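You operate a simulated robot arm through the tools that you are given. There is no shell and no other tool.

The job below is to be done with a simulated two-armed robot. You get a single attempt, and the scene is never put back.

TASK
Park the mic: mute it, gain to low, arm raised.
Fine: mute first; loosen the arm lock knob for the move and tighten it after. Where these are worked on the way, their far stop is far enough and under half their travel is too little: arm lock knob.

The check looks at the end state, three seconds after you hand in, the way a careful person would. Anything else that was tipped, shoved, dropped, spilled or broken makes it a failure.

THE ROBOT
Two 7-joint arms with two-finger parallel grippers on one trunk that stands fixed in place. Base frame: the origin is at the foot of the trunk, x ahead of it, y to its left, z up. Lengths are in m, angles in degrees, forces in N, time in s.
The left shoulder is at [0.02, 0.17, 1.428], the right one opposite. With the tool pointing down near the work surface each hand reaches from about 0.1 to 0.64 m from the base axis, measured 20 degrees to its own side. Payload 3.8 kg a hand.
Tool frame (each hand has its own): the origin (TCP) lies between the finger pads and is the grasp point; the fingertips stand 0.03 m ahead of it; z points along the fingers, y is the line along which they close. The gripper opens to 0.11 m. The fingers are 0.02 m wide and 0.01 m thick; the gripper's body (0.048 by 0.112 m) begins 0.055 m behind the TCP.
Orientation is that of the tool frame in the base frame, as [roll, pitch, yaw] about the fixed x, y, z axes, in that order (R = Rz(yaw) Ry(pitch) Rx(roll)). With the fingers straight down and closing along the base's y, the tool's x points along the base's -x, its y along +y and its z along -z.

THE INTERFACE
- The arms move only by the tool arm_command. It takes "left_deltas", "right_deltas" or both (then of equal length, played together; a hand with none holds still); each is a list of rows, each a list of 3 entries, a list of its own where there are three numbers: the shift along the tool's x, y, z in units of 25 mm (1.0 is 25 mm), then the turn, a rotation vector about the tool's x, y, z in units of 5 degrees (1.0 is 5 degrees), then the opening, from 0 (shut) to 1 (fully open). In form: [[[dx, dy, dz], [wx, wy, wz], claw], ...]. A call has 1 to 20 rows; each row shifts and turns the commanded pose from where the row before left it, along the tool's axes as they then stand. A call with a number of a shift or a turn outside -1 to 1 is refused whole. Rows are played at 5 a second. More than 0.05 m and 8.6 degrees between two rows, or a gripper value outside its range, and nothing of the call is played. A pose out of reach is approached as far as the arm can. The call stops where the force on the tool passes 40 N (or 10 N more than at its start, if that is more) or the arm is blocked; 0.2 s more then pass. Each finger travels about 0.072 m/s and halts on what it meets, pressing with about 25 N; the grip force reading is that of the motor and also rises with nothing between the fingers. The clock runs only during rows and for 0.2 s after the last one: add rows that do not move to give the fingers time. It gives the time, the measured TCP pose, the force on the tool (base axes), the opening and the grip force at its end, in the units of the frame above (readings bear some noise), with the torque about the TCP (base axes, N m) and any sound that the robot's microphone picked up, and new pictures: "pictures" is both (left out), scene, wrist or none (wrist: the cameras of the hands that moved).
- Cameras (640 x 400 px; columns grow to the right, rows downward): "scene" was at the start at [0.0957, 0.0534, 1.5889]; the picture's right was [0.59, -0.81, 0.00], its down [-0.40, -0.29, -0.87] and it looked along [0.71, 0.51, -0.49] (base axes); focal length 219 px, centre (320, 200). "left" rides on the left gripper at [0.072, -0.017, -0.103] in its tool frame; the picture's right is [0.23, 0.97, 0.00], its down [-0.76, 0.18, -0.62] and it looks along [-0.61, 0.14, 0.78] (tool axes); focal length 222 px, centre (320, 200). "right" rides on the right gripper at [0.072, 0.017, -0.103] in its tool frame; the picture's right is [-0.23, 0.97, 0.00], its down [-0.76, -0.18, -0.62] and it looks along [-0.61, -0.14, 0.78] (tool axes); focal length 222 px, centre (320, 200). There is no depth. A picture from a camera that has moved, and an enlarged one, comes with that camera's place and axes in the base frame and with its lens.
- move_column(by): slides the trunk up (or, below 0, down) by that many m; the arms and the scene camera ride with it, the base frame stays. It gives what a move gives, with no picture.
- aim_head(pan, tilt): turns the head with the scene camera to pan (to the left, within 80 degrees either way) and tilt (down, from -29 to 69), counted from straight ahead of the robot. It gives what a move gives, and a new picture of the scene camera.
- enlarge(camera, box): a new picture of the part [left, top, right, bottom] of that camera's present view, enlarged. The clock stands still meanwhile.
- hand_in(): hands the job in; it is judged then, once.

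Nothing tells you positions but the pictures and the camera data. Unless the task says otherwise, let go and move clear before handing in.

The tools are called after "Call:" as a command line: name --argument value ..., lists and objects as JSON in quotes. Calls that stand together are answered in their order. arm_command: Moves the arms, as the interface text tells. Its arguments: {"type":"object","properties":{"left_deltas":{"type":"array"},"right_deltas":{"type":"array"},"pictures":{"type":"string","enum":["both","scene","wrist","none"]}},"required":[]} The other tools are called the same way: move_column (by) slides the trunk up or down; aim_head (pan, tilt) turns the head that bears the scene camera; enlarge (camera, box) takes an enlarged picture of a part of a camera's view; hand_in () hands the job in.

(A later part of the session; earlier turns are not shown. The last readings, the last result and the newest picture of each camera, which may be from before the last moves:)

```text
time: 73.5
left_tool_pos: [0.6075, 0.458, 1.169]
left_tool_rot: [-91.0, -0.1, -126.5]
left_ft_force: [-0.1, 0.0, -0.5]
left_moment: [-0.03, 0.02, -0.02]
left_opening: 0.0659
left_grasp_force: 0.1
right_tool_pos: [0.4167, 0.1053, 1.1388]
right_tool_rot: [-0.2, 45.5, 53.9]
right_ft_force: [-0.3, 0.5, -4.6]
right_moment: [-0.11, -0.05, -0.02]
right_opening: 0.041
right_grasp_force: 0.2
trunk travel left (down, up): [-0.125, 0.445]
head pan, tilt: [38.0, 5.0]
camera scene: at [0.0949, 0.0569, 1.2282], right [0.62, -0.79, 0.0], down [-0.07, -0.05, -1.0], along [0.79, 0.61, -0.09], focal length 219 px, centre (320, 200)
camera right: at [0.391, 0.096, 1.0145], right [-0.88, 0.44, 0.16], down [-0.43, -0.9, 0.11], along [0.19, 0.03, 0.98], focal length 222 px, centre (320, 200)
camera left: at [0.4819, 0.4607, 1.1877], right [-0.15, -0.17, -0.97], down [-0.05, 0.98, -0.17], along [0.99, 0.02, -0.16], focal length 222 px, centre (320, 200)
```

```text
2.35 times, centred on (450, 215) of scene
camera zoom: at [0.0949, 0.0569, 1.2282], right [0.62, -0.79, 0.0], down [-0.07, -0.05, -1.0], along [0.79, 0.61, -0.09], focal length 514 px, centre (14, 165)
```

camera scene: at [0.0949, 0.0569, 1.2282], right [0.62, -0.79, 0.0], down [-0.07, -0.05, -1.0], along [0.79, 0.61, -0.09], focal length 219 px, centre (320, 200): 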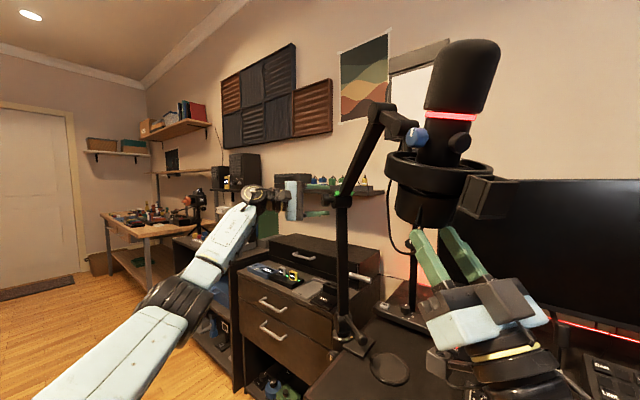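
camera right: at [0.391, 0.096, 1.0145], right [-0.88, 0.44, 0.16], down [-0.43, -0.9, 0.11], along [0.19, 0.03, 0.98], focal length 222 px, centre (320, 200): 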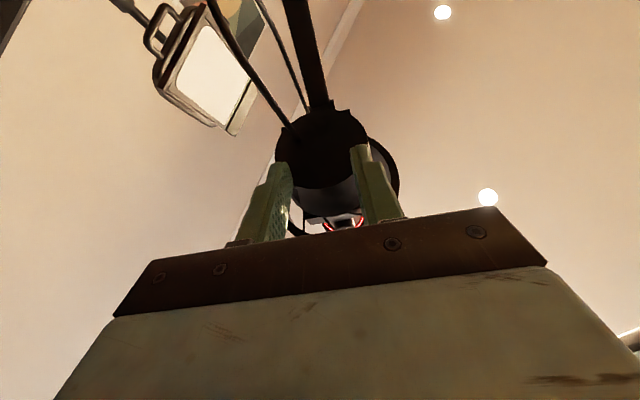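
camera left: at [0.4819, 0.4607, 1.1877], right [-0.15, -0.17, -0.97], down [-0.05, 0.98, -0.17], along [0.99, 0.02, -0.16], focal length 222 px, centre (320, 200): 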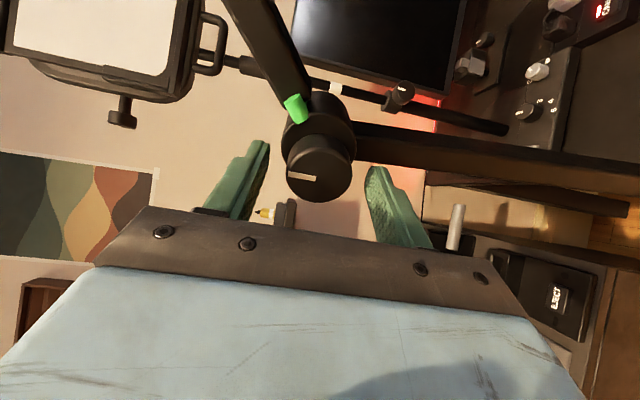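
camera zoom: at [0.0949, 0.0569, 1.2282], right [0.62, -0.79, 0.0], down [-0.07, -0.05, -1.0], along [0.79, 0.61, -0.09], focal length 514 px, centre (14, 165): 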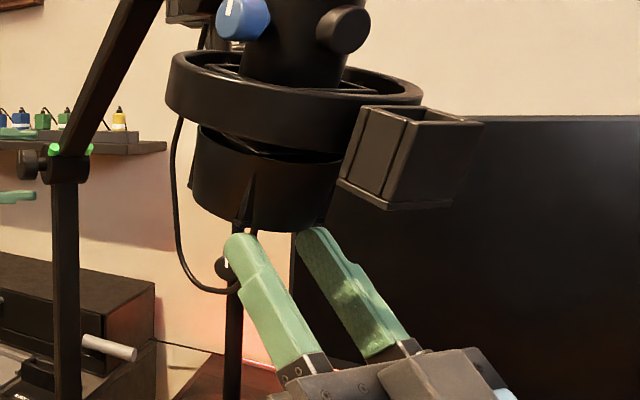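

The right hand's support now touches the cup lightly (about 5 N), and the left fingers straddle the lock knob. I'll grip it and start turning counter-clockwise to loosen.

Call:
arm_command --left_deltas '[[[0, 0, 0], [0, 0, 0], 0.25], [[0, 0, 0], [0, 0, 0], 0.25], [[0, 0, 0], [0, 0, 0], 0.25], [[0, 0, 0], [0, 0, -1], 0.25], [[0, 0, 0], [0, 0, -1], 0.25], [[0, 0, 0], [0, 0, -1], 0.25], [[0, 0, 0], [0, 0, -1], 0.25]]' --pictures "none"

Call:
enlarge --camera "left" --box '[220, 60, 420, 220]'

```text
time: 75.1
left_tool_pos: [0.6073, 0.4586, 1.1697]
left_tool_rot: [-91.1, -19.9, -126.1]
left_ft_force: [-5.4, -0.8, 7.9]
left_moment: [-0.25, -0.28, -0.79]
left_opening: 0.0399
left_grasp_force: 44.9
right_tool_pos: [0.4149, 0.1042, 1.1378]
right_tool_rot: [-0.1, 45.5, 54.0]
right_ft_force: [3.6, 2.5, -5.6]
right_moment: [-0.24, 0.07, -0.11]
right_opening: 0.0398
right_grasp_force: 0.1
trunk travel left (down, up): [-0.125, 0.445]
head pan, tilt: [38.0, 5.0]
```

```text
2.50 times, centred on (320, 140) of left
camera zoom: at [0.4879, 0.4687, 1.2117], right [-0.34, -0.43, -0.84], down [-0.12, 0.9, -0.42], along [0.93, -0.04, -0.35], focal length 555 px, centre (320, 350)
```

zoom: 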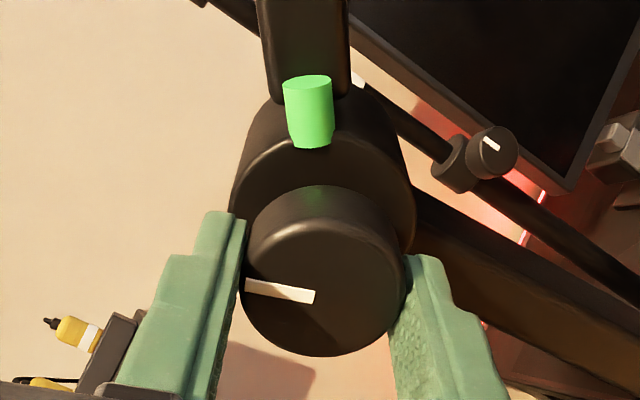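

The knob turns with the hand. I'll continue loosening.

Call:
arm_command --left_deltas '[[[0, 0, 0], [0, 0, -1], 0.25], [[0, 0, 0], [0, 0, -1], 0.25], [[0, 0, 0], [0, 0, -1], 0.25], [[0, 0, 0], [0, 0, -1], 0.25], [[0, 0, 0], [0, 0, -1], 0.25], [[0, 0, 0], [0, 0, -1], 0.25], [[0, 0, 0], [0, 0, -1], 0.25], [[0, 0, 0], [0, 0, -1], 0.25], [[0, 0, 0], [0, 0, -1], 0.25], [[0, 0, 0], [0, 0, -1], 0.25]]' --pictures "none"

Call:
enlarge --camera "left" --box '[220, 60, 420, 220]'

Call:
enlarge --camera "scene" --box '[250, 100, 490, 250]'

```text
time: 77.3
left_tool_pos: [0.6067, 0.457, 1.1679]
left_tool_rot: [-94.0, -70.0, -123.0]
left_ft_force: [-20.7, -10.4, -11.3]
left_moment: [0.54, 0.64, -1.34]
left_opening: 0.0397
left_grasp_force: 45.0
right_tool_pos: [0.4142, 0.1043, 1.1398]
right_tool_rot: [-0.3, 45.3, 53.9]
right_ft_force: [2.7, 2.1, -7.0]
right_moment: [-0.19, 0.05, -0.22]
right_opening: 0.04
right_grasp_force: 0.0
trunk travel left (down, up): [-0.125, 0.445]
head pan, tilt: [38.0, 5.0]
```

```text
2.50 times, centred on (320, 140) of left
camera zoom: at [0.5205, 0.5102, 1.2441], right [-0.6, -0.79, -0.12], down [-0.46, 0.46, -0.76], along [0.66, -0.4, -0.64], focal length 555 px, centre (320, 350)
```

zoom: 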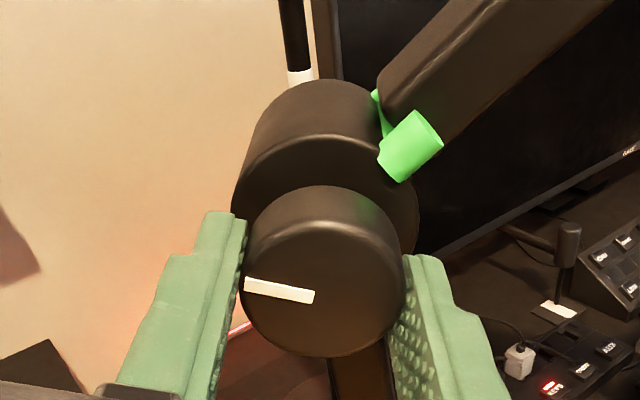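

```text
2.67 times, centred on (370, 175) of scene
camera zoom: at [0.0936, 0.0563, 1.2283], right [0.62, -0.79, 0.0], down [-0.07, -0.05, -1.0], along [0.79, 0.61, -0.09], focal length 583 px, centre (187, 267)
```

zoom: 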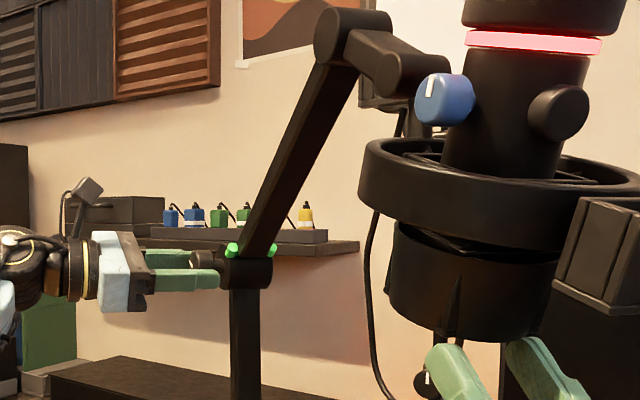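

The knob follows, now about 70° round, but a side load of about 20 N has built up from a small axis offset. I'll relieve it by shifting about 1.7 mm, then continue.

Call:
arm_command --left_deltas '[[[0, 0.067, -0.04], [0, 0, 0], 0.25], [[0, 0, 0], [0, 0, -1], 0.25], [[0, 0, 0], [0, 0, -1], 0.25], [[0, 0, 0], [0, 0, -1], 0.25]]' --pictures "none"

Call:
enlarge --camera "left" --box '[220, 60, 420, 220]'

```text
time: 78.3
left_tool_pos: [0.6062, 0.4561, 1.1672]
left_tool_rot: [-104.2, -84.8, -112.5]
left_ft_force: [-7.2, -11.1, -9.3]
left_moment: [0.65, 0.79, -0.94]
left_opening: 0.0399
left_grasp_force: 44.9
right_tool_pos: [0.4149, 0.1033, 1.1377]
right_tool_rot: [-0.2, 45.3, 54.0]
right_ft_force: [0.7, 1.4, -1.3]
right_moment: [-0.1, 0.01, -0.02]
right_opening: 0.0409
right_grasp_force: 0.1
trunk travel left (down, up): [-0.125, 0.445]
head pan, tilt: [38.0, 5.0]
```

```text
2.50 times, centred on (320, 140) of left
camera zoom: at [0.5314, 0.5251, 1.2435], right [-0.59, -0.8, 0.14], down [-0.58, 0.29, -0.76], along [0.56, -0.53, -0.63], focal length 555 px, centre (320, 350)
```

zoom: 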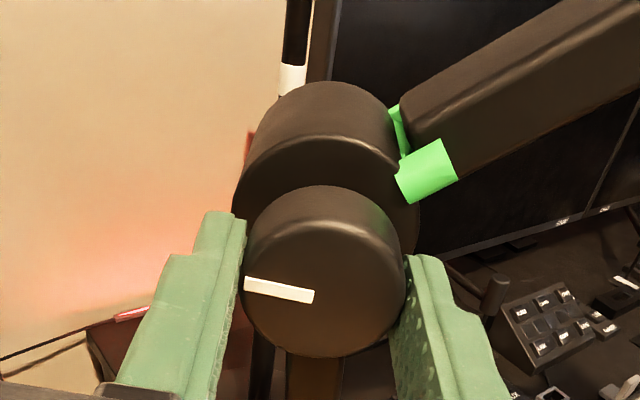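

Still turning freely at 85°. I'll continue.

Call:
arm_command --left_deltas '[[[0, 0.03, -0.03], [0, 0, -1], 0.25], [[0, 0, 0], [0, 0, -1], 0.25], [[0, 0, 0], [0, 0, -1], 0.25], [[0, 0, 0], [0, 0, -1], 0.25], [[0, 0, 0], [0, 0, -1], 0.25], [[0, 0, 0], [0, 0, -1], 0.25]]' --pictures "none"

Call:
enlarge --camera "left" --box '[220, 60, 420, 220]'

Call:
enlarge --camera "scene" --box '[250, 100, 490, 250]'

```text
time: 79.7
left_tool_pos: [0.6051, 0.4571, 1.1693]
left_tool_rot: [92.3, -65.0, 51.4]
left_ft_force: [2.4, -10.2, 0.7]
left_moment: [0.59, -0.55, -0.99]
left_opening: 0.0399
left_grasp_force: 44.2
right_tool_pos: [0.4146, 0.1026, 1.1384]
right_tool_rot: [-0.1, 45.3, 54.1]
right_ft_force: [-0.5, -0.7, -0.2]
right_moment: [0.01, -0.01, -0.01]
right_opening: 0.0406
right_grasp_force: 0.1
trunk travel left (down, up): [-0.125, 0.445]
head pan, tilt: [38.0, 5.0]
```

```text
2.50 times, centred on (320, 140) of left
camera zoom: at [0.55, 0.5539, 1.2297], right [-0.46, -0.64, 0.62], down [-0.8, -0.01, -0.6], along [0.39, -0.77, -0.5], focal length 555 px, centre (320, 350)
```

zoom: 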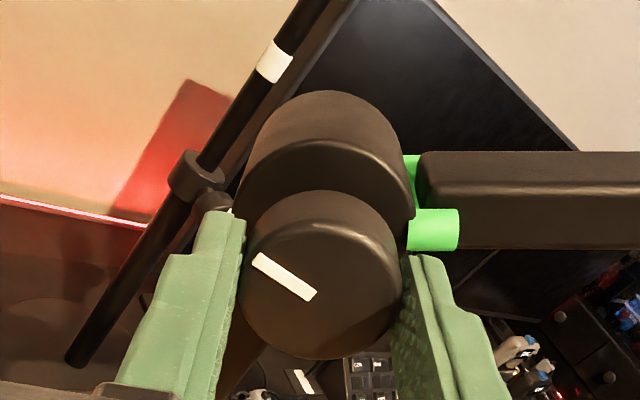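

```text
2.67 times, centred on (370, 175) of scene
camera zoom: at [0.0949, 0.0553, 1.2284], right [0.62, -0.79, 0.0], down [-0.07, -0.05, -1.0], along [0.79, 0.61, -0.09], focal length 583 px, centre (187, 267)
```

zoom: 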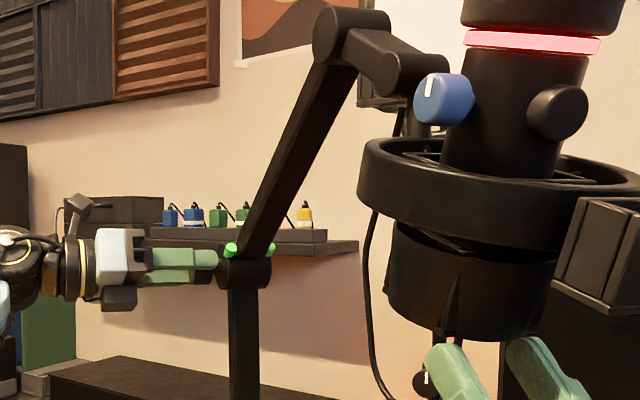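

The knob has reached its loosening stop (90° counter-clockwise, then the grip slipped), and the arm is holding still by itself. I'll release the knob and back the left hand away.

Call:
arm_command --left_deltas '[[[0, 0, 0], [0, 0, 0], 0.6], [[0, 0, 0], [0, 0, 0], 0.6], [[0, 0, -0.8], [0, 0, 0], 0.6], [[0, 0, -1], [0, 0, 0], 0.6], [[0, 0, -1], [0, 0, 0], 0.6], [[0, 0, -0.4], [0, 0, 0], 0.6], [[0, 0, 0], [0, 0, 0], 0.6]]'

Call:
enlarge --camera "scene" --box '[250, 100, 490, 250]'

Call:
enlarge --camera "left" --box '[220, 20, 420, 180]'

```text
time: 81.3
left_tool_pos: [0.5402, 0.5059, 1.1702]
left_tool_rot: [92.4, -64.9, 51.3]
left_ft_force: [0.0, -0.8, 0.2]
left_moment: [0.02, -0.03, 0.03]
left_opening: 0.0663
left_grasp_force: 0.1
right_tool_pos: [0.4156, 0.1046, 1.1378]
right_tool_rot: [-0.2, 45.3, 54.1]
right_ft_force: [1.1, -0.5, -0.5]
right_moment: [0.01, -0.01, -0.01]
right_opening: 0.0407
right_grasp_force: 0.0
trunk travel left (down, up): [-0.125, 0.445]
head pan, tilt: [38.0, 5.0]
camera scene: at [0.0947, 0.0569, 1.2283], right [0.62, -0.79, 0.0], down [-0.07, -0.05, -1.0], along [0.79, 0.61, -0.09], focal length 219 px, centre (320, 200)
camera left: at [0.485, 0.6036, 1.2309], right [-0.46, -0.64, 0.62], down [-0.8, -0.01, -0.6], along [0.39, -0.77, -0.5], focal length 222 px, centre (320, 200)
```

scene: 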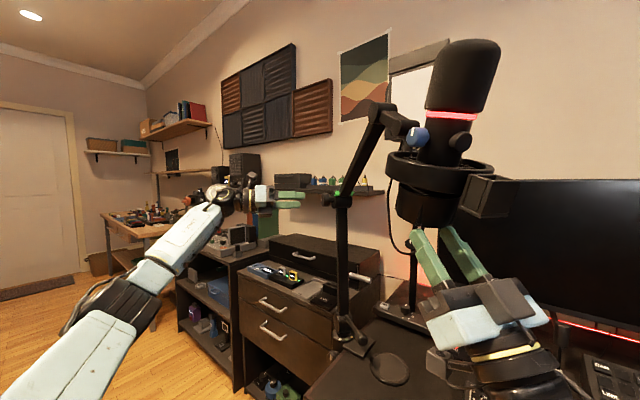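
left: 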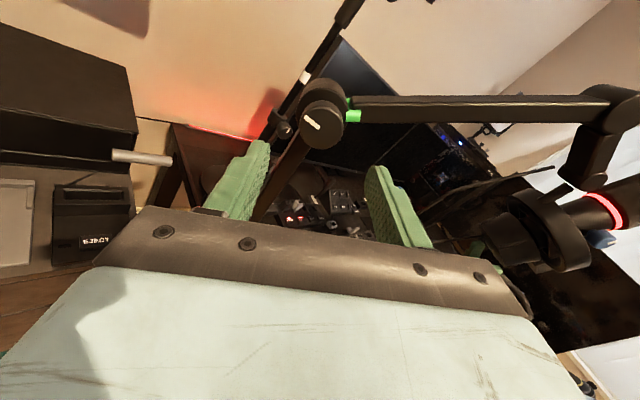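

```text
2.67 times, centred on (370, 175) of scene
camera zoom: at [0.0947, 0.0569, 1.2283], right [0.62, -0.79, 0.0], down [-0.07, -0.05, -1.0], along [0.79, 0.61, -0.09], focal length 583 px, centre (187, 267)
```

zoom: 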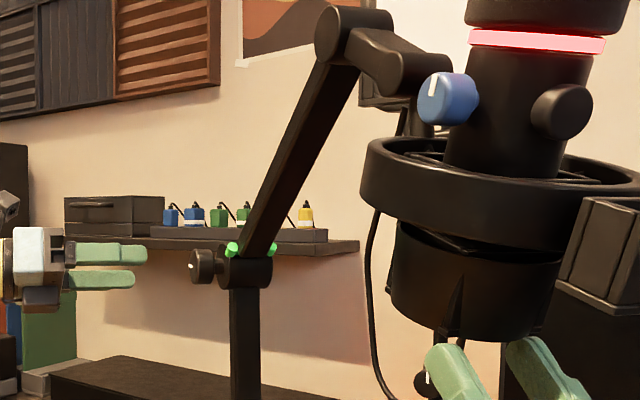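

```text
2.50 times, centred on (320, 100) of left
camera zoom: at [0.485, 0.6036, 1.2309], right [-0.46, -0.64, 0.62], down [-0.8, -0.01, -0.6], along [0.39, -0.77, -0.5], focal length 555 px, centre (320, 450)
```

zoom: 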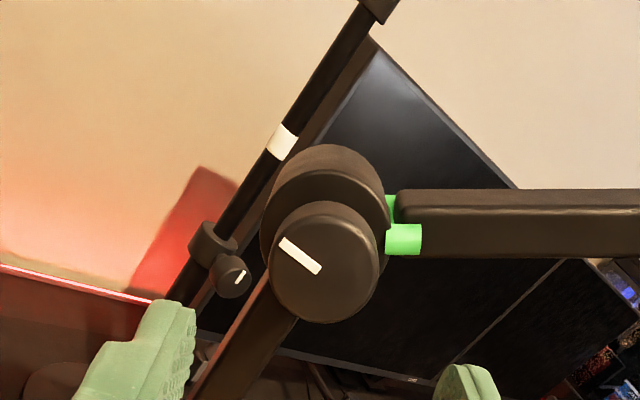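

The arm stays put when loose. To raise it in a controlled way I'll grip the lower boom link with the left hand and swing it about the elbow. First I roll the left wrist so its fingers close across that link.

Call:
arm_command --left_deltas '[[[0, 0, -0.4], [0, 0, 1], 0.6], [[0, 0, 0], [0, 0, 1], 0.6], [[0, 0, 0], [0, 0, 1], 0.6], [[0, 0, 0], [0, 0, 1], 0.6], [[0, 0, 0], [0, 0, 1], 0.6], [[0, 0, 0], [0, 0, 1], 0.6], [[0, 0, 0], [0, 0, 1], 0.6], [[0, 0, 0], [0, 0, 1], 0.6], [[0, 0, 0], [0, 0, 1], 0.6], [[0, 0, 0], [0, 0, 1], 0.6], [[0, 0, 0], [0, 0, 1], 0.6], [[0, 0, 0], [0, 0, 1], 0.6], [[0, 0, 0], [0, 0, 1], 0.6], [[0, 0, 0], [0, 0, 1], 0.6], [[0, 0, 0], [0, 0, 1], 0.6], [[0, 0, 0], [0, 0, 0.4], 0.6], [[0, 0, 0], [0, 0, 0], 0.6]]' --pictures "wrist"

Call:
enlarge --camera "left" --box '[200, 0, 480, 180]'

```text
time: 84.9
left_tool_pos: [0.5324, 0.5113, 1.1706]
left_tool_rot: [-91.3, -37.9, -125.7]
left_ft_force: [0.4, -0.4, -0.3]
left_moment: [0.02, 0.0, -0.02]
left_opening: 0.0659
left_grasp_force: 0.1
right_tool_pos: [0.4156, 0.1036, 1.1392]
right_tool_rot: [-0.2, 45.5, 54.0]
right_ft_force: [-0.9, -0.1, 0.4]
right_moment: [0.04, 0.0, 0.02]
right_opening: 0.0409
right_grasp_force: 0.1
trunk travel left (down, up): [-0.125, 0.445]
head pan, tilt: [38.0, 5.0]
camera left: at [0.4225, 0.5345, 1.2295], right [-0.47, -0.62, -0.63], down [-0.22, 0.77, -0.6], along [0.85, -0.14, -0.5], focal length 222 px, centre (320, 200)
```

left: 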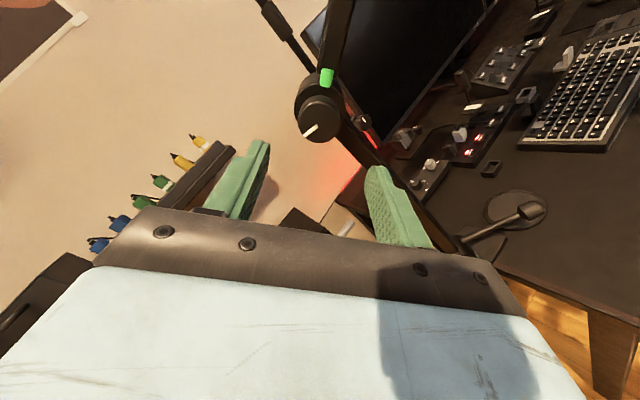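

```text
2.22 times, centred on (340, 90) of left
camera zoom: at [0.4225, 0.5345, 1.2295], right [-0.47, -0.62, -0.63], down [-0.22, 0.77, -0.6], along [0.85, -0.14, -0.5], focal length 494 px, centre (276, 444)
```

zoom: 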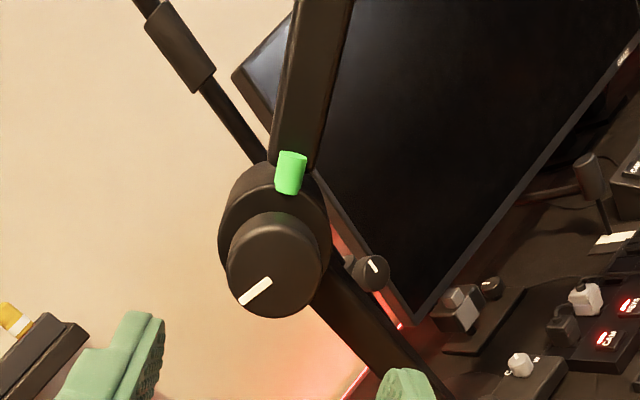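

The wrist is now aligned: its x axis runs along the link. I'll slide along the link and in toward it, stopping short.

Call:
arm_command --left_deltas '[[[0.95, 0, 0], [0, 0, 0], 0.6], [[0.95, 0, 0], [0, 0, 0], 0.6], [[0.95, 0, 0], [0, 0, 0], 0.6], [[0.95, 0.1, 0.5], [0, 0, 0], 0.6], [[0.95, 0, 0.5], [0, 0, 0], 0.6], [[0.95, 0, 0.5], [0, 0, 0], 0.6], [[0.95, 0, 0.5], [0, 0, 0], 0.6], [[0, 0, 0], [0, 0, 0], 0.6]]'

Call:
enlarge --camera "left" --box '[200, 0, 480, 180]'

Call:
enlarge --camera "scene" --box '[250, 90, 490, 240]'

```text
time: 86.7
left_tool_pos: [0.4961, 0.3737, 1.2701]
left_tool_rot: [-91.3, -38.0, -125.7]
left_ft_force: [0.7, -0.4, -0.4]
left_moment: [0.05, 0.01, 0.01]
left_opening: 0.0658
left_grasp_force: 0.0
right_tool_pos: [0.4157, 0.1047, 1.1377]
right_tool_rot: [-0.2, 45.4, 54.0]
right_ft_force: [-1.0, 0.0, -0.8]
right_moment: [-0.02, -0.02, -0.02]
right_opening: 0.0407
right_grasp_force: 0.1
trunk travel left (down, up): [-0.125, 0.445]
head pan, tilt: [38.0, 5.0]
camera scene: at [0.0947, 0.0568, 1.2283], right [0.62, -0.79, 0.0], down [-0.07, -0.05, -1.0], along [0.79, 0.61, -0.09], focal length 219 px, centre (320, 200)
camera left: at [0.385, 0.3965, 1.3292], right [-0.47, -0.62, -0.63], down [-0.22, 0.77, -0.6], along [0.85, -0.14, -0.5], focal length 222 px, centre (320, 200)
```

scene: 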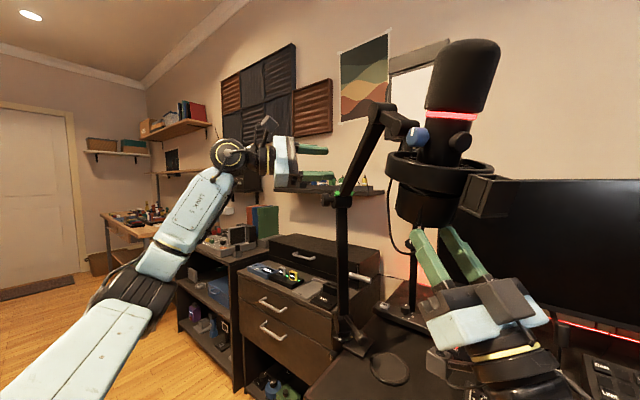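
left: 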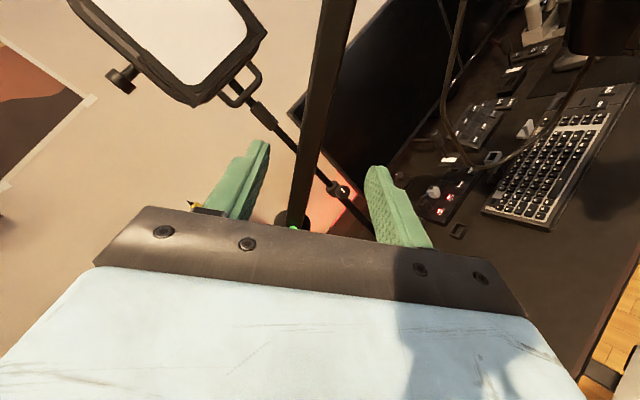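

```text
2.22 times, centred on (340, 90) of left
camera zoom: at [0.385, 0.3965, 1.3292], right [-0.47, -0.62, -0.63], down [-0.22, 0.77, -0.6], along [0.85, -0.14, -0.5], focal length 494 px, centre (276, 444)
```

zoom: 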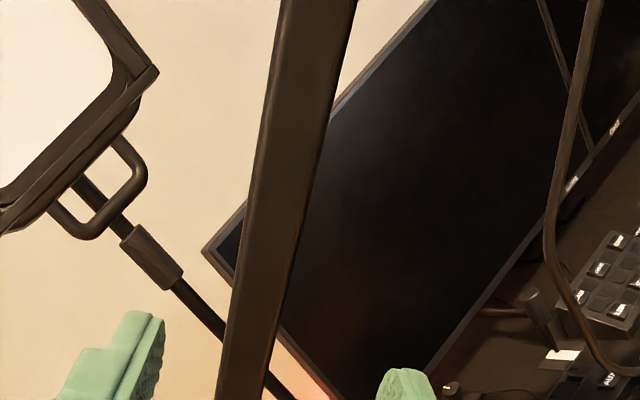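

```text
2.67 times, centred on (370, 165) of scene
camera zoom: at [0.0947, 0.0568, 1.2283], right [0.62, -0.79, 0.0], down [-0.07, -0.05, -1.0], along [0.79, 0.61, -0.09], focal length 583 px, centre (187, 293)
```

zoom: 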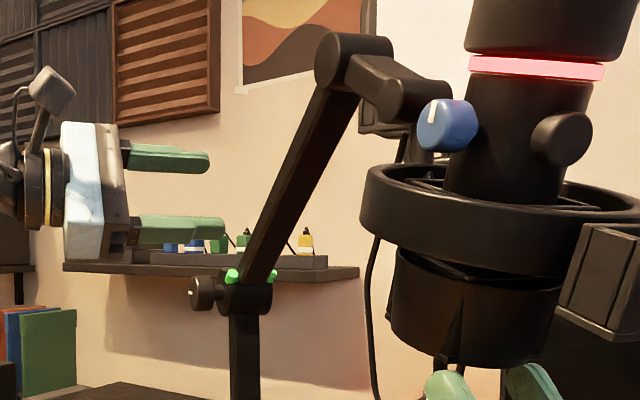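

The link runs neatly between the fingers and parallel to the hand. I'll move in, keeping the fingers open, and then close on it.

Call:
arm_command --left_deltas '[[[0, 0, 0.9], [0, 0, 0], 0.6], [[0, 0, 0.9], [0, 0, 0], 0.6], [[0, 0, 0.9], [0, 0, 0], 0.6], [[0, 0, 0.8], [0, 0, 0], 0.6], [[0, 0, 0], [0, 0, 0], 0.6]]' --pictures "wrist"

Call:
enlarge --camera "scene" --box '[250, 90, 490, 240]'

```text
time: 87.9
left_tool_pos: [0.5657, 0.3215, 1.2684]
left_tool_rot: [-91.3, -37.9, -125.6]
left_ft_force: [-1.1, 0.4, 0.5]
left_moment: [0.0, 0.01, 0.0]
left_opening: 0.066
left_grasp_force: 0.0
right_tool_pos: [0.4156, 0.1044, 1.1381]
right_tool_rot: [-0.2, 45.4, 54.0]
right_ft_force: [-0.4, 0.3, -0.9]
right_moment: [-0.03, -0.01, 0.02]
right_opening: 0.0407
right_grasp_force: 0.1
trunk travel left (down, up): [-0.125, 0.445]
head pan, tilt: [38.0, 5.0]
camera left: at [0.4548, 0.3439, 1.3281], right [-0.47, -0.62, -0.63], down [-0.22, 0.77, -0.6], along [0.85, -0.14, -0.5], focal length 222 px, centre (320, 200)
```

left: 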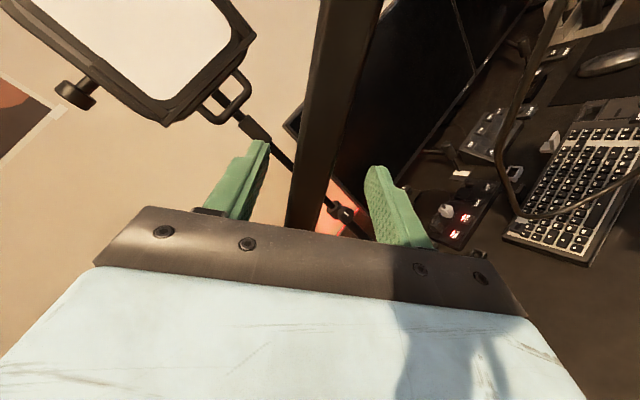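

```text
2.67 times, centred on (370, 165) of scene
camera zoom: at [0.0947, 0.0568, 1.2283], right [0.62, -0.79, 0.0], down [-0.07, -0.05, -1.0], along [0.79, 0.61, -0.09], focal length 583 px, centre (187, 293)
```

zoom: 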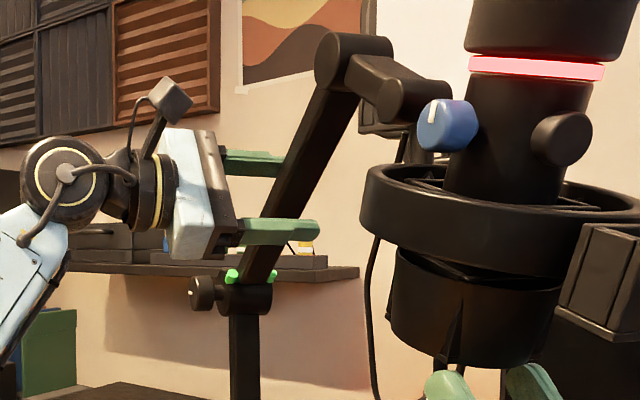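

The link is between the fingers. I'll close on it and swing it up about the elbow by a first 9° to see how it responds.

Call:
arm_command --left_deltas '[[[0, 0, 0], [0, 0, 0], 0.15], [[0, 0, 0], [0, 0, 0], 0.15], [[0, 0, 0], [0, 0, 0], 0.15], [[-0.0093, -0.3538, 0], [0, 0, -0.6], 0.15], [[-0.0093, -0.3538, 0], [0, 0, -0.6], 0.15], [[-0.0093, -0.3538, 0], [0, 0, -0.6], 0.15], [[0, 0, 0], [0, 0, 0], 0.15]]'

Call:
enlarge --camera "scene" --box '[250, 60, 490, 240]'

```text
time: 89.5
left_tool_pos: [0.5745, 0.3349, 1.2883]
left_tool_rot: [-91.5, -47.0, -125.4]
left_ft_force: [-8.7, 1.1, 1.5]
left_moment: [1.27, 0.32, -0.19]
left_opening: 0.0221
left_grasp_force: 44.8
right_tool_pos: [0.4146, 0.1036, 1.1392]
right_tool_rot: [-0.3, 45.3, 53.9]
right_ft_force: [0.0, -0.2, 0.0]
right_moment: [-0.03, -0.01, -0.03]
right_opening: 0.0408
right_grasp_force: 0.2
trunk travel left (down, up): [-0.125, 0.445]
head pan, tilt: [38.0, 5.0]
camera scene: at [0.0935, 0.0567, 1.2284], right [0.62, -0.79, 0.0], down [-0.07, -0.05, -1.0], along [0.79, 0.61, -0.09], focal length 219 px, centre (320, 200)
camera left: at [0.4712, 0.3656, 1.3547], right [-0.52, -0.69, -0.5], down [-0.28, 0.69, -0.67], along [0.81, -0.21, -0.55], focal length 222 px, centre (320, 200)
```

scene: 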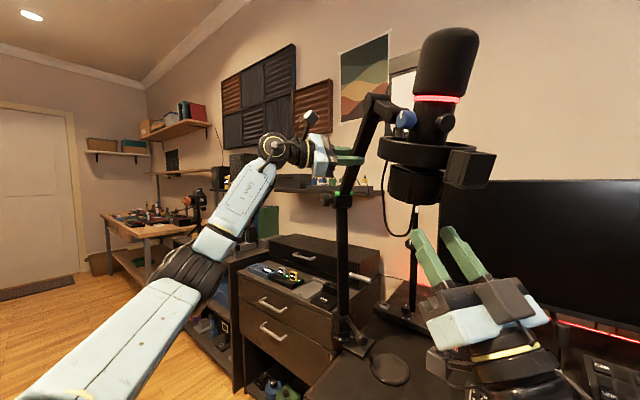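
left: 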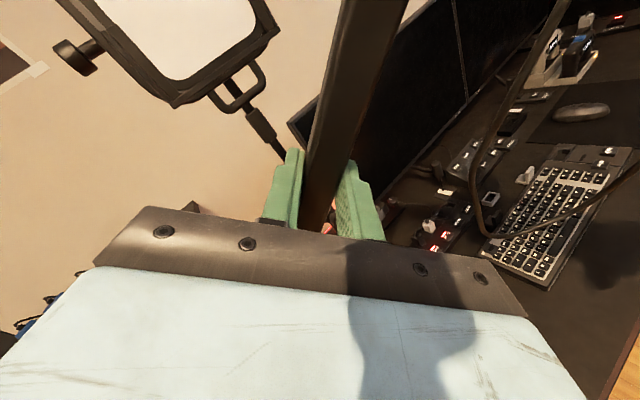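

```text
2.22 times, centred on (370, 150) of scene
camera zoom: at [0.0935, 0.0567, 1.2284], right [0.62, -0.79, 0.0], down [-0.07, -0.05, -1.0], along [0.79, 0.61, -0.09], focal length 486 px, centre (209, 311)
```

zoom: 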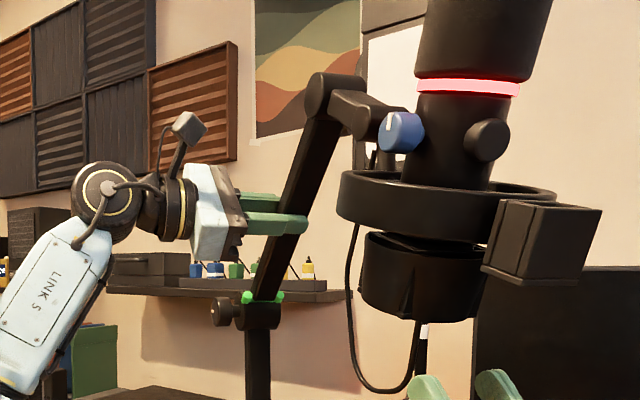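

The arm swings up smoothly with little force, and the mic goes with it rigidly. I'll continue another 18°.

Call:
arm_command --left_deltas '[[[-0.0093, -0.3538, 0], [0, 0, -0.6], 0.15], [[-0.0093, -0.3538, 0], [0, 0, -0.6], 0.15], [[-0.0093, -0.3538, 0], [0, 0, -0.6], 0.15], [[-0.0093, -0.3538, 0], [0, 0, -0.6], 0.15], [[-0.0093, -0.3538, 0], [0, 0, -0.6], 0.15], [[-0.0093, -0.3538, 0], [0, 0, -0.6], 0.15], [[0, 0, 0], [0, 0, 0], 0.15]]'

Call:
enlarge --camera "scene" --box '[250, 20, 490, 240]'

```text
time: 91.1
left_tool_pos: [0.6014, 0.3691, 1.3181]
left_tool_rot: [-92.2, -65.0, -124.4]
left_ft_force: [0.0, -3.9, 4.2]
left_moment: [1.3, 0.31, -0.8]
left_opening: 0.0221
left_grasp_force: 45.9
right_tool_pos: [0.4159, 0.1038, 1.1383]
right_tool_rot: [-0.2, 45.3, 54.0]
right_ft_force: [-0.4, 0.1, 0.3]
right_moment: [-0.01, 0.01, -0.02]
right_opening: 0.0407
right_grasp_force: 0.0
trunk travel left (down, up): [-0.125, 0.445]
head pan, tilt: [38.0, 5.0]
camera scene: at [0.0945, 0.0556, 1.2284], right [0.62, -0.79, 0.0], down [-0.07, -0.05, -1.0], along [0.79, 0.61, -0.09], focal length 219 px, centre (320, 200)
camera left: at [0.5105, 0.4165, 1.3925], right [-0.59, -0.78, -0.21], down [-0.42, 0.51, -0.75], along [0.7, -0.36, -0.62], focal length 222 px, centre (320, 200)
```

scene: 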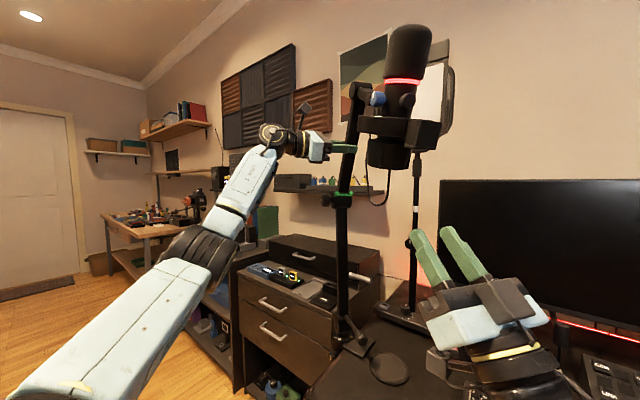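
left: 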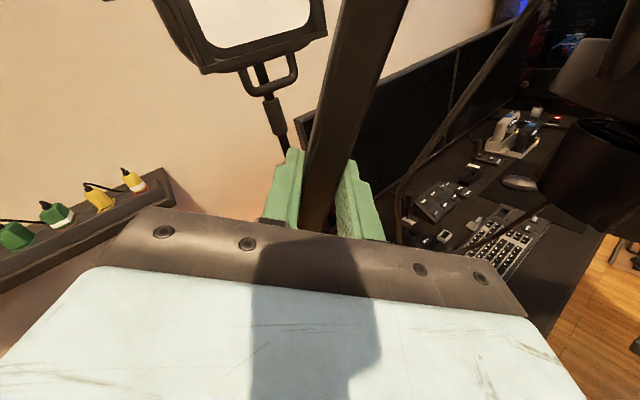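

```text
1.82 times, centred on (370, 130) of scene
camera zoom: at [0.0945, 0.0556, 1.2284], right [0.62, -0.79, 0.0], down [-0.07, -0.05, -1.0], along [0.79, 0.61, -0.09], focal length 397 px, centre (229, 327)
```

zoom: 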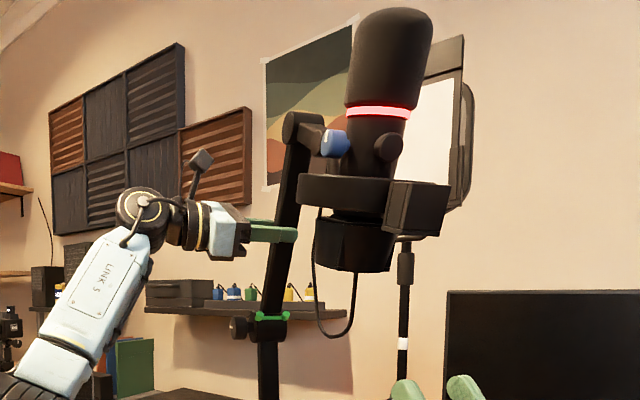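

The link is now at about 65°. I'll keep raising in smaller amounts, looking for the upper stop.

Call:
arm_command --left_deltas '[[[-0.0093, -0.3538, 0], [0, 0, -0.6], 0.15], [[-0.0093, -0.3538, 0], [0, 0, -0.6], 0.15], [[-0.0093, -0.3538, 0], [0, 0, -0.6], 0.15], [[0, 0, 0], [0, 0, 0], 0.15]]' --pictures "none"

Call:
enlarge --camera "scene" --box '[250, 20, 490, 240]'

Call:
enlarge --camera "left" --box '[200, 60, 480, 240]'

```text
time: 92.1
left_tool_pos: [0.618, 0.389, 1.3287]
left_tool_rot: [-93.3, -73.8, -123.3]
left_ft_force: [-3.2, -4.1, 5.0]
left_moment: [0.58, 0.44, -0.96]
left_opening: 0.0218
left_grasp_force: 44.9
right_tool_pos: [0.4146, 0.1036, 1.1386]
right_tool_rot: [-0.3, 45.3, 54.0]
right_ft_force: [0.3, -1.2, 0.4]
right_moment: [-0.01, 0.01, 0.04]
right_opening: 0.0409
right_grasp_force: 0.0
trunk travel left (down, up): [-0.125, 0.445]
head pan, tilt: [38.0, 5.0]
```

```text
1.82 times, centred on (370, 130) of scene
camera zoom: at [0.0938, 0.0558, 1.2284], right [0.62, -0.79, 0.0], down [-0.07, -0.05, -1.0], along [0.79, 0.61, -0.09], focal length 397 px, centre (229, 327)
```

zoom: 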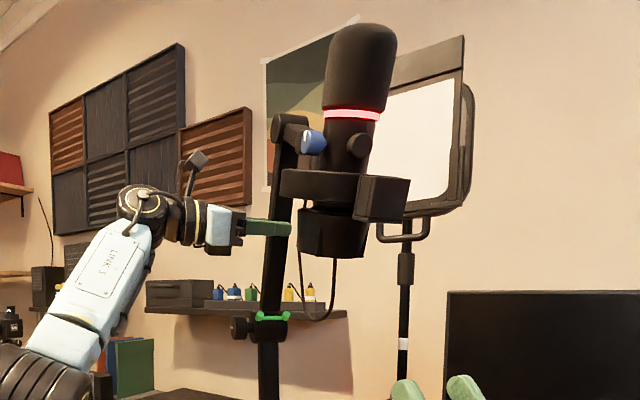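

```text
2.22 times, centred on (340, 150) of left
camera zoom: at [0.5332, 0.4462, 1.4039], right [-0.59, -0.8, -0.05], down [-0.49, 0.41, -0.77], along [0.64, -0.43, -0.63], focal length 494 px, centre (276, 311)
```

zoom: 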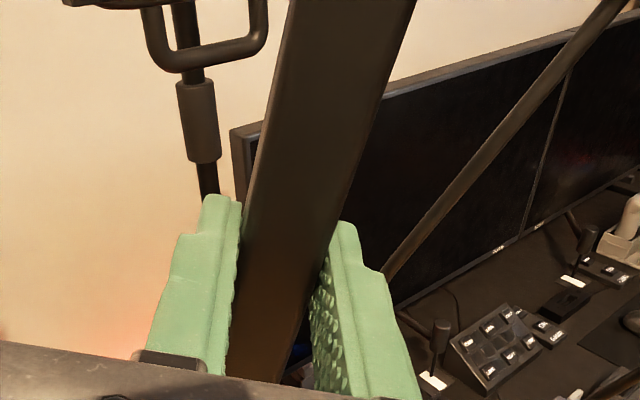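

Still low forces at about 74°. I'll carry on.

Call:
arm_command --left_deltas '[[[-0.0093, -0.3538, 0], [0, 0, -0.6], 0.15], [[-0.0093, -0.3538, 0], [0, 0, -0.6], 0.15], [[0, 0, 0], [0, 0, 0], 0.15]]' --pictures "none"

Call:
enlarge --camera "scene" --box '[250, 20, 490, 240]'

Call:
enlarge --camera "left" --box '[200, 60, 480, 240]'

```text
time: 92.5
left_tool_pos: [0.6202, 0.3915, 1.3291]
left_tool_rot: [-97.6, -76.7, -120.1]
left_ft_force: [-18.9, -3.2, -6.2]
left_moment: [1.2, -0.34, -0.42]
left_opening: 0.0222
left_grasp_force: 45.0
right_tool_pos: [0.4131, 0.1047, 1.1395]
right_tool_rot: [-0.4, 45.3, 53.7]
right_ft_force: [0.5, -0.5, 0.0]
right_moment: [0.0, 0.03, -0.02]
right_opening: 0.0409
right_grasp_force: 0.1
trunk travel left (down, up): [-0.125, 0.445]
head pan, tilt: [38.0, 5.0]
stopped in row 2 (left hand): the force on the tool passed its limit at 50 N (the readings are from after the stop); the commanded pose is now the measured one
```

```text
1.82 times, centred on (370, 130) of scene
camera zoom: at [0.0916, 0.0562, 1.2285], right [0.62, -0.79, 0.0], down [-0.07, -0.05, -1.0], along [0.79, 0.61, -0.08], focal length 397 px, centre (229, 327)
```

zoom: 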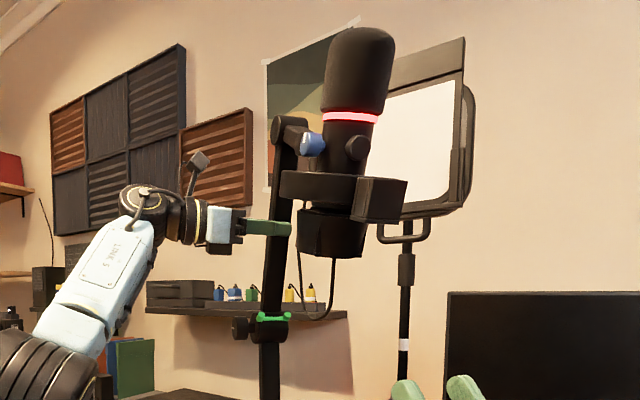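

```text
2.22 times, centred on (340, 150) of left
camera zoom: at [0.5399, 0.4526, 1.4065], right [-0.61, -0.79, 0.0], down [-0.51, 0.39, -0.76], along [0.61, -0.46, -0.65], focal length 494 px, centre (276, 311)
```

zoom: 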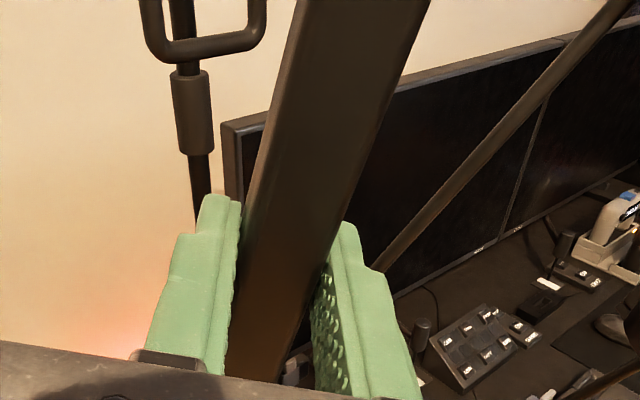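

The force limit tripped at about 76°, so the arm is at its upper stop. I'll open the left fingers just slightly, keeping them around the link, to see whether it stays up on its own.

Call:
arm_command --left_deltas '[[[0, 0, 0], [0, 0, 0], 0.33], [[0, 0, 0], [0, 0, 0], 0.33], [[0, 0, 0], [0, 0, 0], 0.33], [[0, 0, 0], [0, 0, 0], 0.33], [[0, 0, 0], [0, 0, 0], 0.33], [[0, 0, 0], [0, 0, 0], 0.33]]' --pictures "none"

Call:
enlarge --camera "scene" --box '[250, 20, 490, 240]'

Call:
enlarge --camera "left" --box '[200, 60, 480, 240]'

```text
time: 93.9
left_tool_pos: [0.6253, 0.3931, 1.3262]
left_tool_rot: [-97.9, -77.1, -119.4]
left_ft_force: [0.3, 0.2, -0.1]
left_moment: [0.0, -0.03, 0.0]
left_opening: 0.0362
left_grasp_force: 0.1
right_tool_pos: [0.4162, 0.1046, 1.1381]
right_tool_rot: [-0.1, 45.4, 54.1]
right_ft_force: [0.2, -0.1, -0.9]
right_moment: [-0.01, -0.03, 0.01]
right_opening: 0.0408
right_grasp_force: 0.1
trunk travel left (down, up): [-0.125, 0.445]
head pan, tilt: [38.0, 5.0]
```

```text
1.82 times, centred on (370, 130) of scene
camera zoom: at [0.0946, 0.0568, 1.2283], right [0.62, -0.79, 0.0], down [-0.07, -0.05, -1.0], along [0.79, 0.61, -0.09], focal length 397 px, centre (229, 327)
```

zoom: 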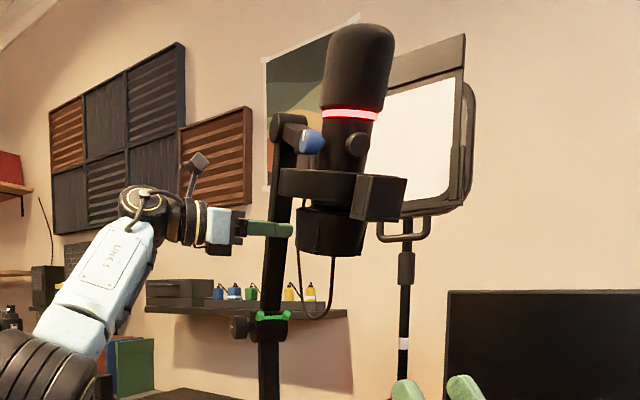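

```text
2.22 times, centred on (340, 150) of left
camera zoom: at [0.5445, 0.4552, 1.4036], right [-0.6, -0.8, 0.01], down [-0.52, 0.39, -0.76], along [0.61, -0.46, -0.65], focal length 494 px, centre (276, 311)
```

zoom: 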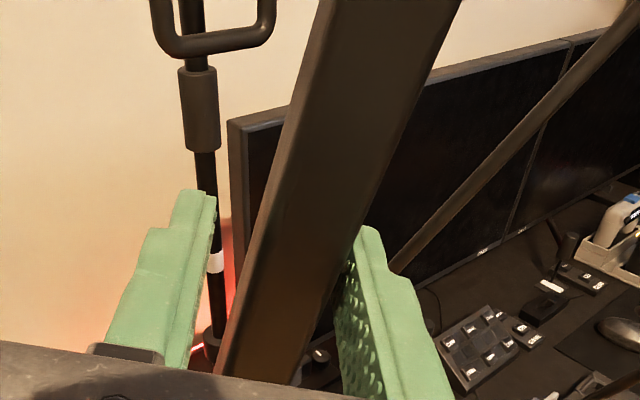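

The arm stays up on its own (zero force on the fingers). I'll open fully, back out, and go down along the link to the lock knob again.

Call:
arm_command --left_deltas '[[[0, 0, 0], [0, 0, 0], 0.6], [[0, 0, 0], [0, 0, 0], 0.6], [[0, 0, -1], [0, 0, 0], 0.6], [[0, 0, -1], [0, 0, 0], 0.6], [[0, 0, -1], [0, 0, 0], 0.6], [[0, 0, -1], [0, 0, 0], 0.6], [[0, 0, -1], [0, 0, 0], 0.6], [[0, 0, 0], [0, 0, 0], 0.6]]' --pictures "scene"

Call:
arm_command --left_deltas '[[[-0.94, -0.017, 0], [0, 0, 0], 0.6], [[-0.94, -0.017, 0], [0, 0, 0], 0.6], [[-0.94, -0.017, 0], [0, 0, 0], 0.6], [[-0.94, -0.017, 0], [0, 0, 0], 0.6], [[-0.94, -0.017, 0], [0, 0, 0], 0.6], [[-0.94, -0.017, 0], [0, 0, 0], 0.6], [[-0.94, -0.017, 0], [0, 0, 0], 0.6], [[0, 0, 0], [0, 0, 0], 0.6]]'

Call:
enlarge --camera "left" --box '[200, 20, 480, 200]'

Call:
enlarge --camera "scene" --box '[270, 150, 390, 250]'

```text
time: 95.7
left_tool_pos: [0.5254, 0.4702, 1.3306]
left_tool_rot: [-97.9, -77.2, -119.4]
left_ft_force: [0.7, -0.3, 0.4]
left_moment: [-0.04, -0.03, 0.03]
left_opening: 0.0663
left_grasp_force: 0.0
right_tool_pos: [0.4154, 0.1049, 1.1393]
right_tool_rot: [-0.1, 45.5, 54.1]
right_ft_force: [-0.6, 0.1, -0.4]
right_moment: [-0.02, 0.0, -0.04]
right_opening: 0.0406
right_grasp_force: 0.1
trunk travel left (down, up): [-0.125, 0.445]
head pan, tilt: [38.0, 5.0]
camera scene: at [0.0946, 0.0569, 1.2283], right [0.62, -0.79, 0.0], down [-0.07, -0.05, -1.0], along [0.79, 0.61, -0.09], focal length 219 px, centre (320, 200)
```

scene: 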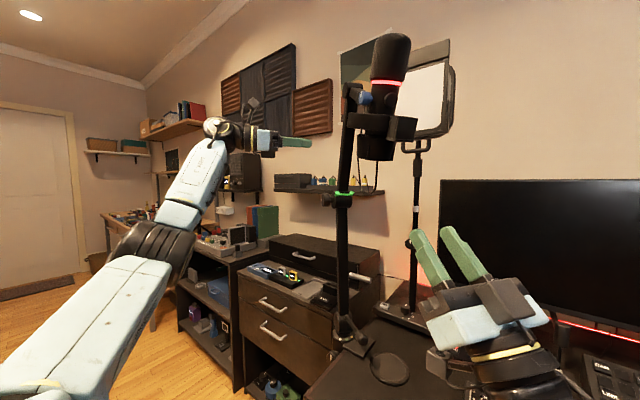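

```text
time: 97.5
left_tool_pos: [0.5441, 0.505, 1.1684]
left_tool_rot: [-97.9, -77.1, -119.4]
left_ft_force: [-0.6, 0.4, -0.4]
left_moment: [0.04, 0.0, 0.02]
left_opening: 0.0659
left_grasp_force: 0.0
right_tool_pos: [0.4152, 0.1041, 1.1377]
right_tool_rot: [-0.2, 45.4, 53.9]
right_ft_force: [0.2, 0.2, 0.1]
right_moment: [-0.01, 0.0, 0.03]
right_opening: 0.0406
right_grasp_force: 0.0
trunk travel left (down, up): [-0.125, 0.445]
head pan, tilt: [38.0, 5.0]
camera scene: at [0.0946, 0.0569, 1.2283], right [0.62, -0.79, 0.0], down [-0.07, -0.05, -1.0], along [0.79, 0.61, -0.09], focal length 219 px, centre (320, 200)
camera left: at [0.4638, 0.5653, 1.2461], right [-0.6, -0.8, 0.01], down [-0.52, 0.39, -0.76], along [0.61, -0.46, -0.65], focal length 222 px, centre (320, 200)
```

scene: 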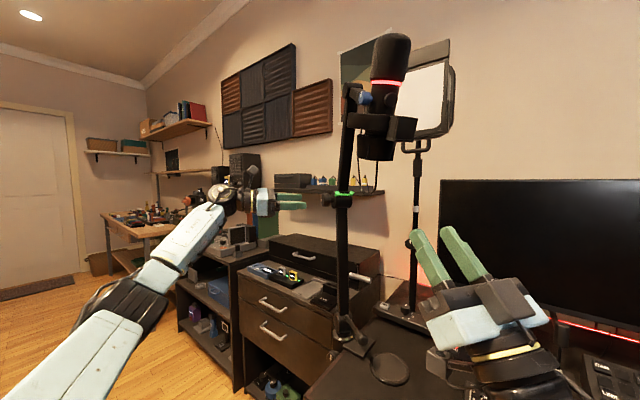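
left: 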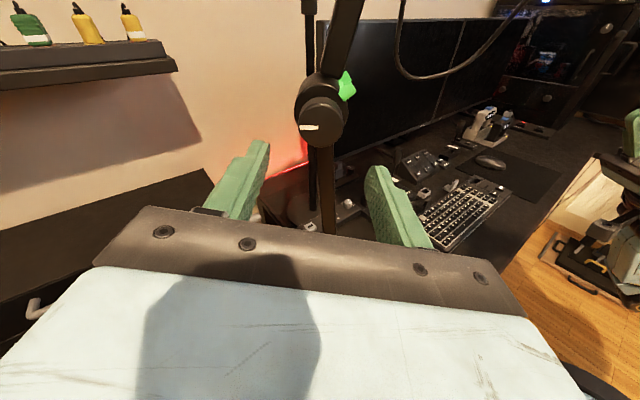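

```text
2.22 times, centred on (340, 110) of left
camera zoom: at [0.4638, 0.5653, 1.2461], right [-0.6, -0.8, 0.01], down [-0.52, 0.39, -0.76], along [0.61, -0.46, -0.65], focal length 494 px, centre (276, 400)
```

zoom: 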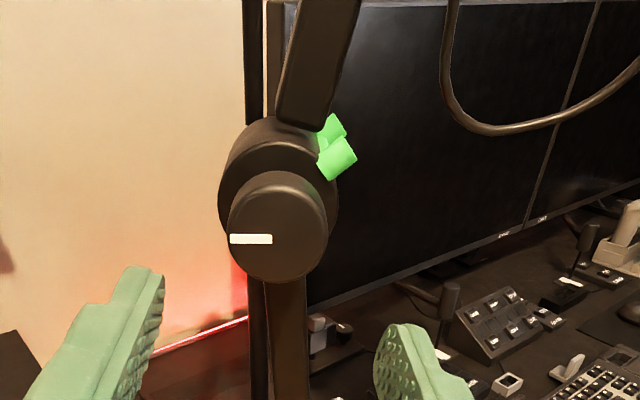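

```text
4.00 times, centred on (330, 200) of scene
camera zoom: at [0.0946, 0.0569, 1.2283], right [0.62, -0.79, 0.0], down [-0.07, -0.05, -1.0], along [0.79, 0.61, -0.09], focal length 874 px, centre (280, 200)
```

zoom: 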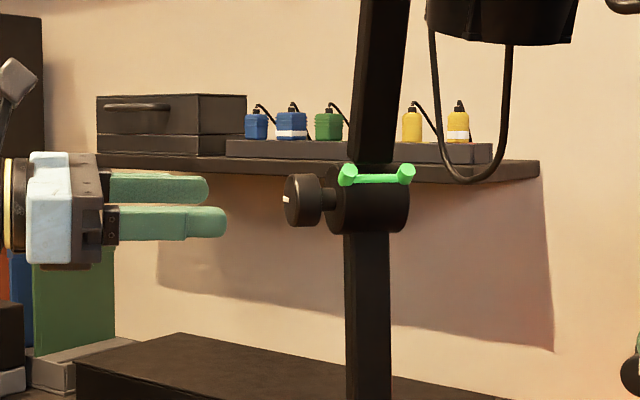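

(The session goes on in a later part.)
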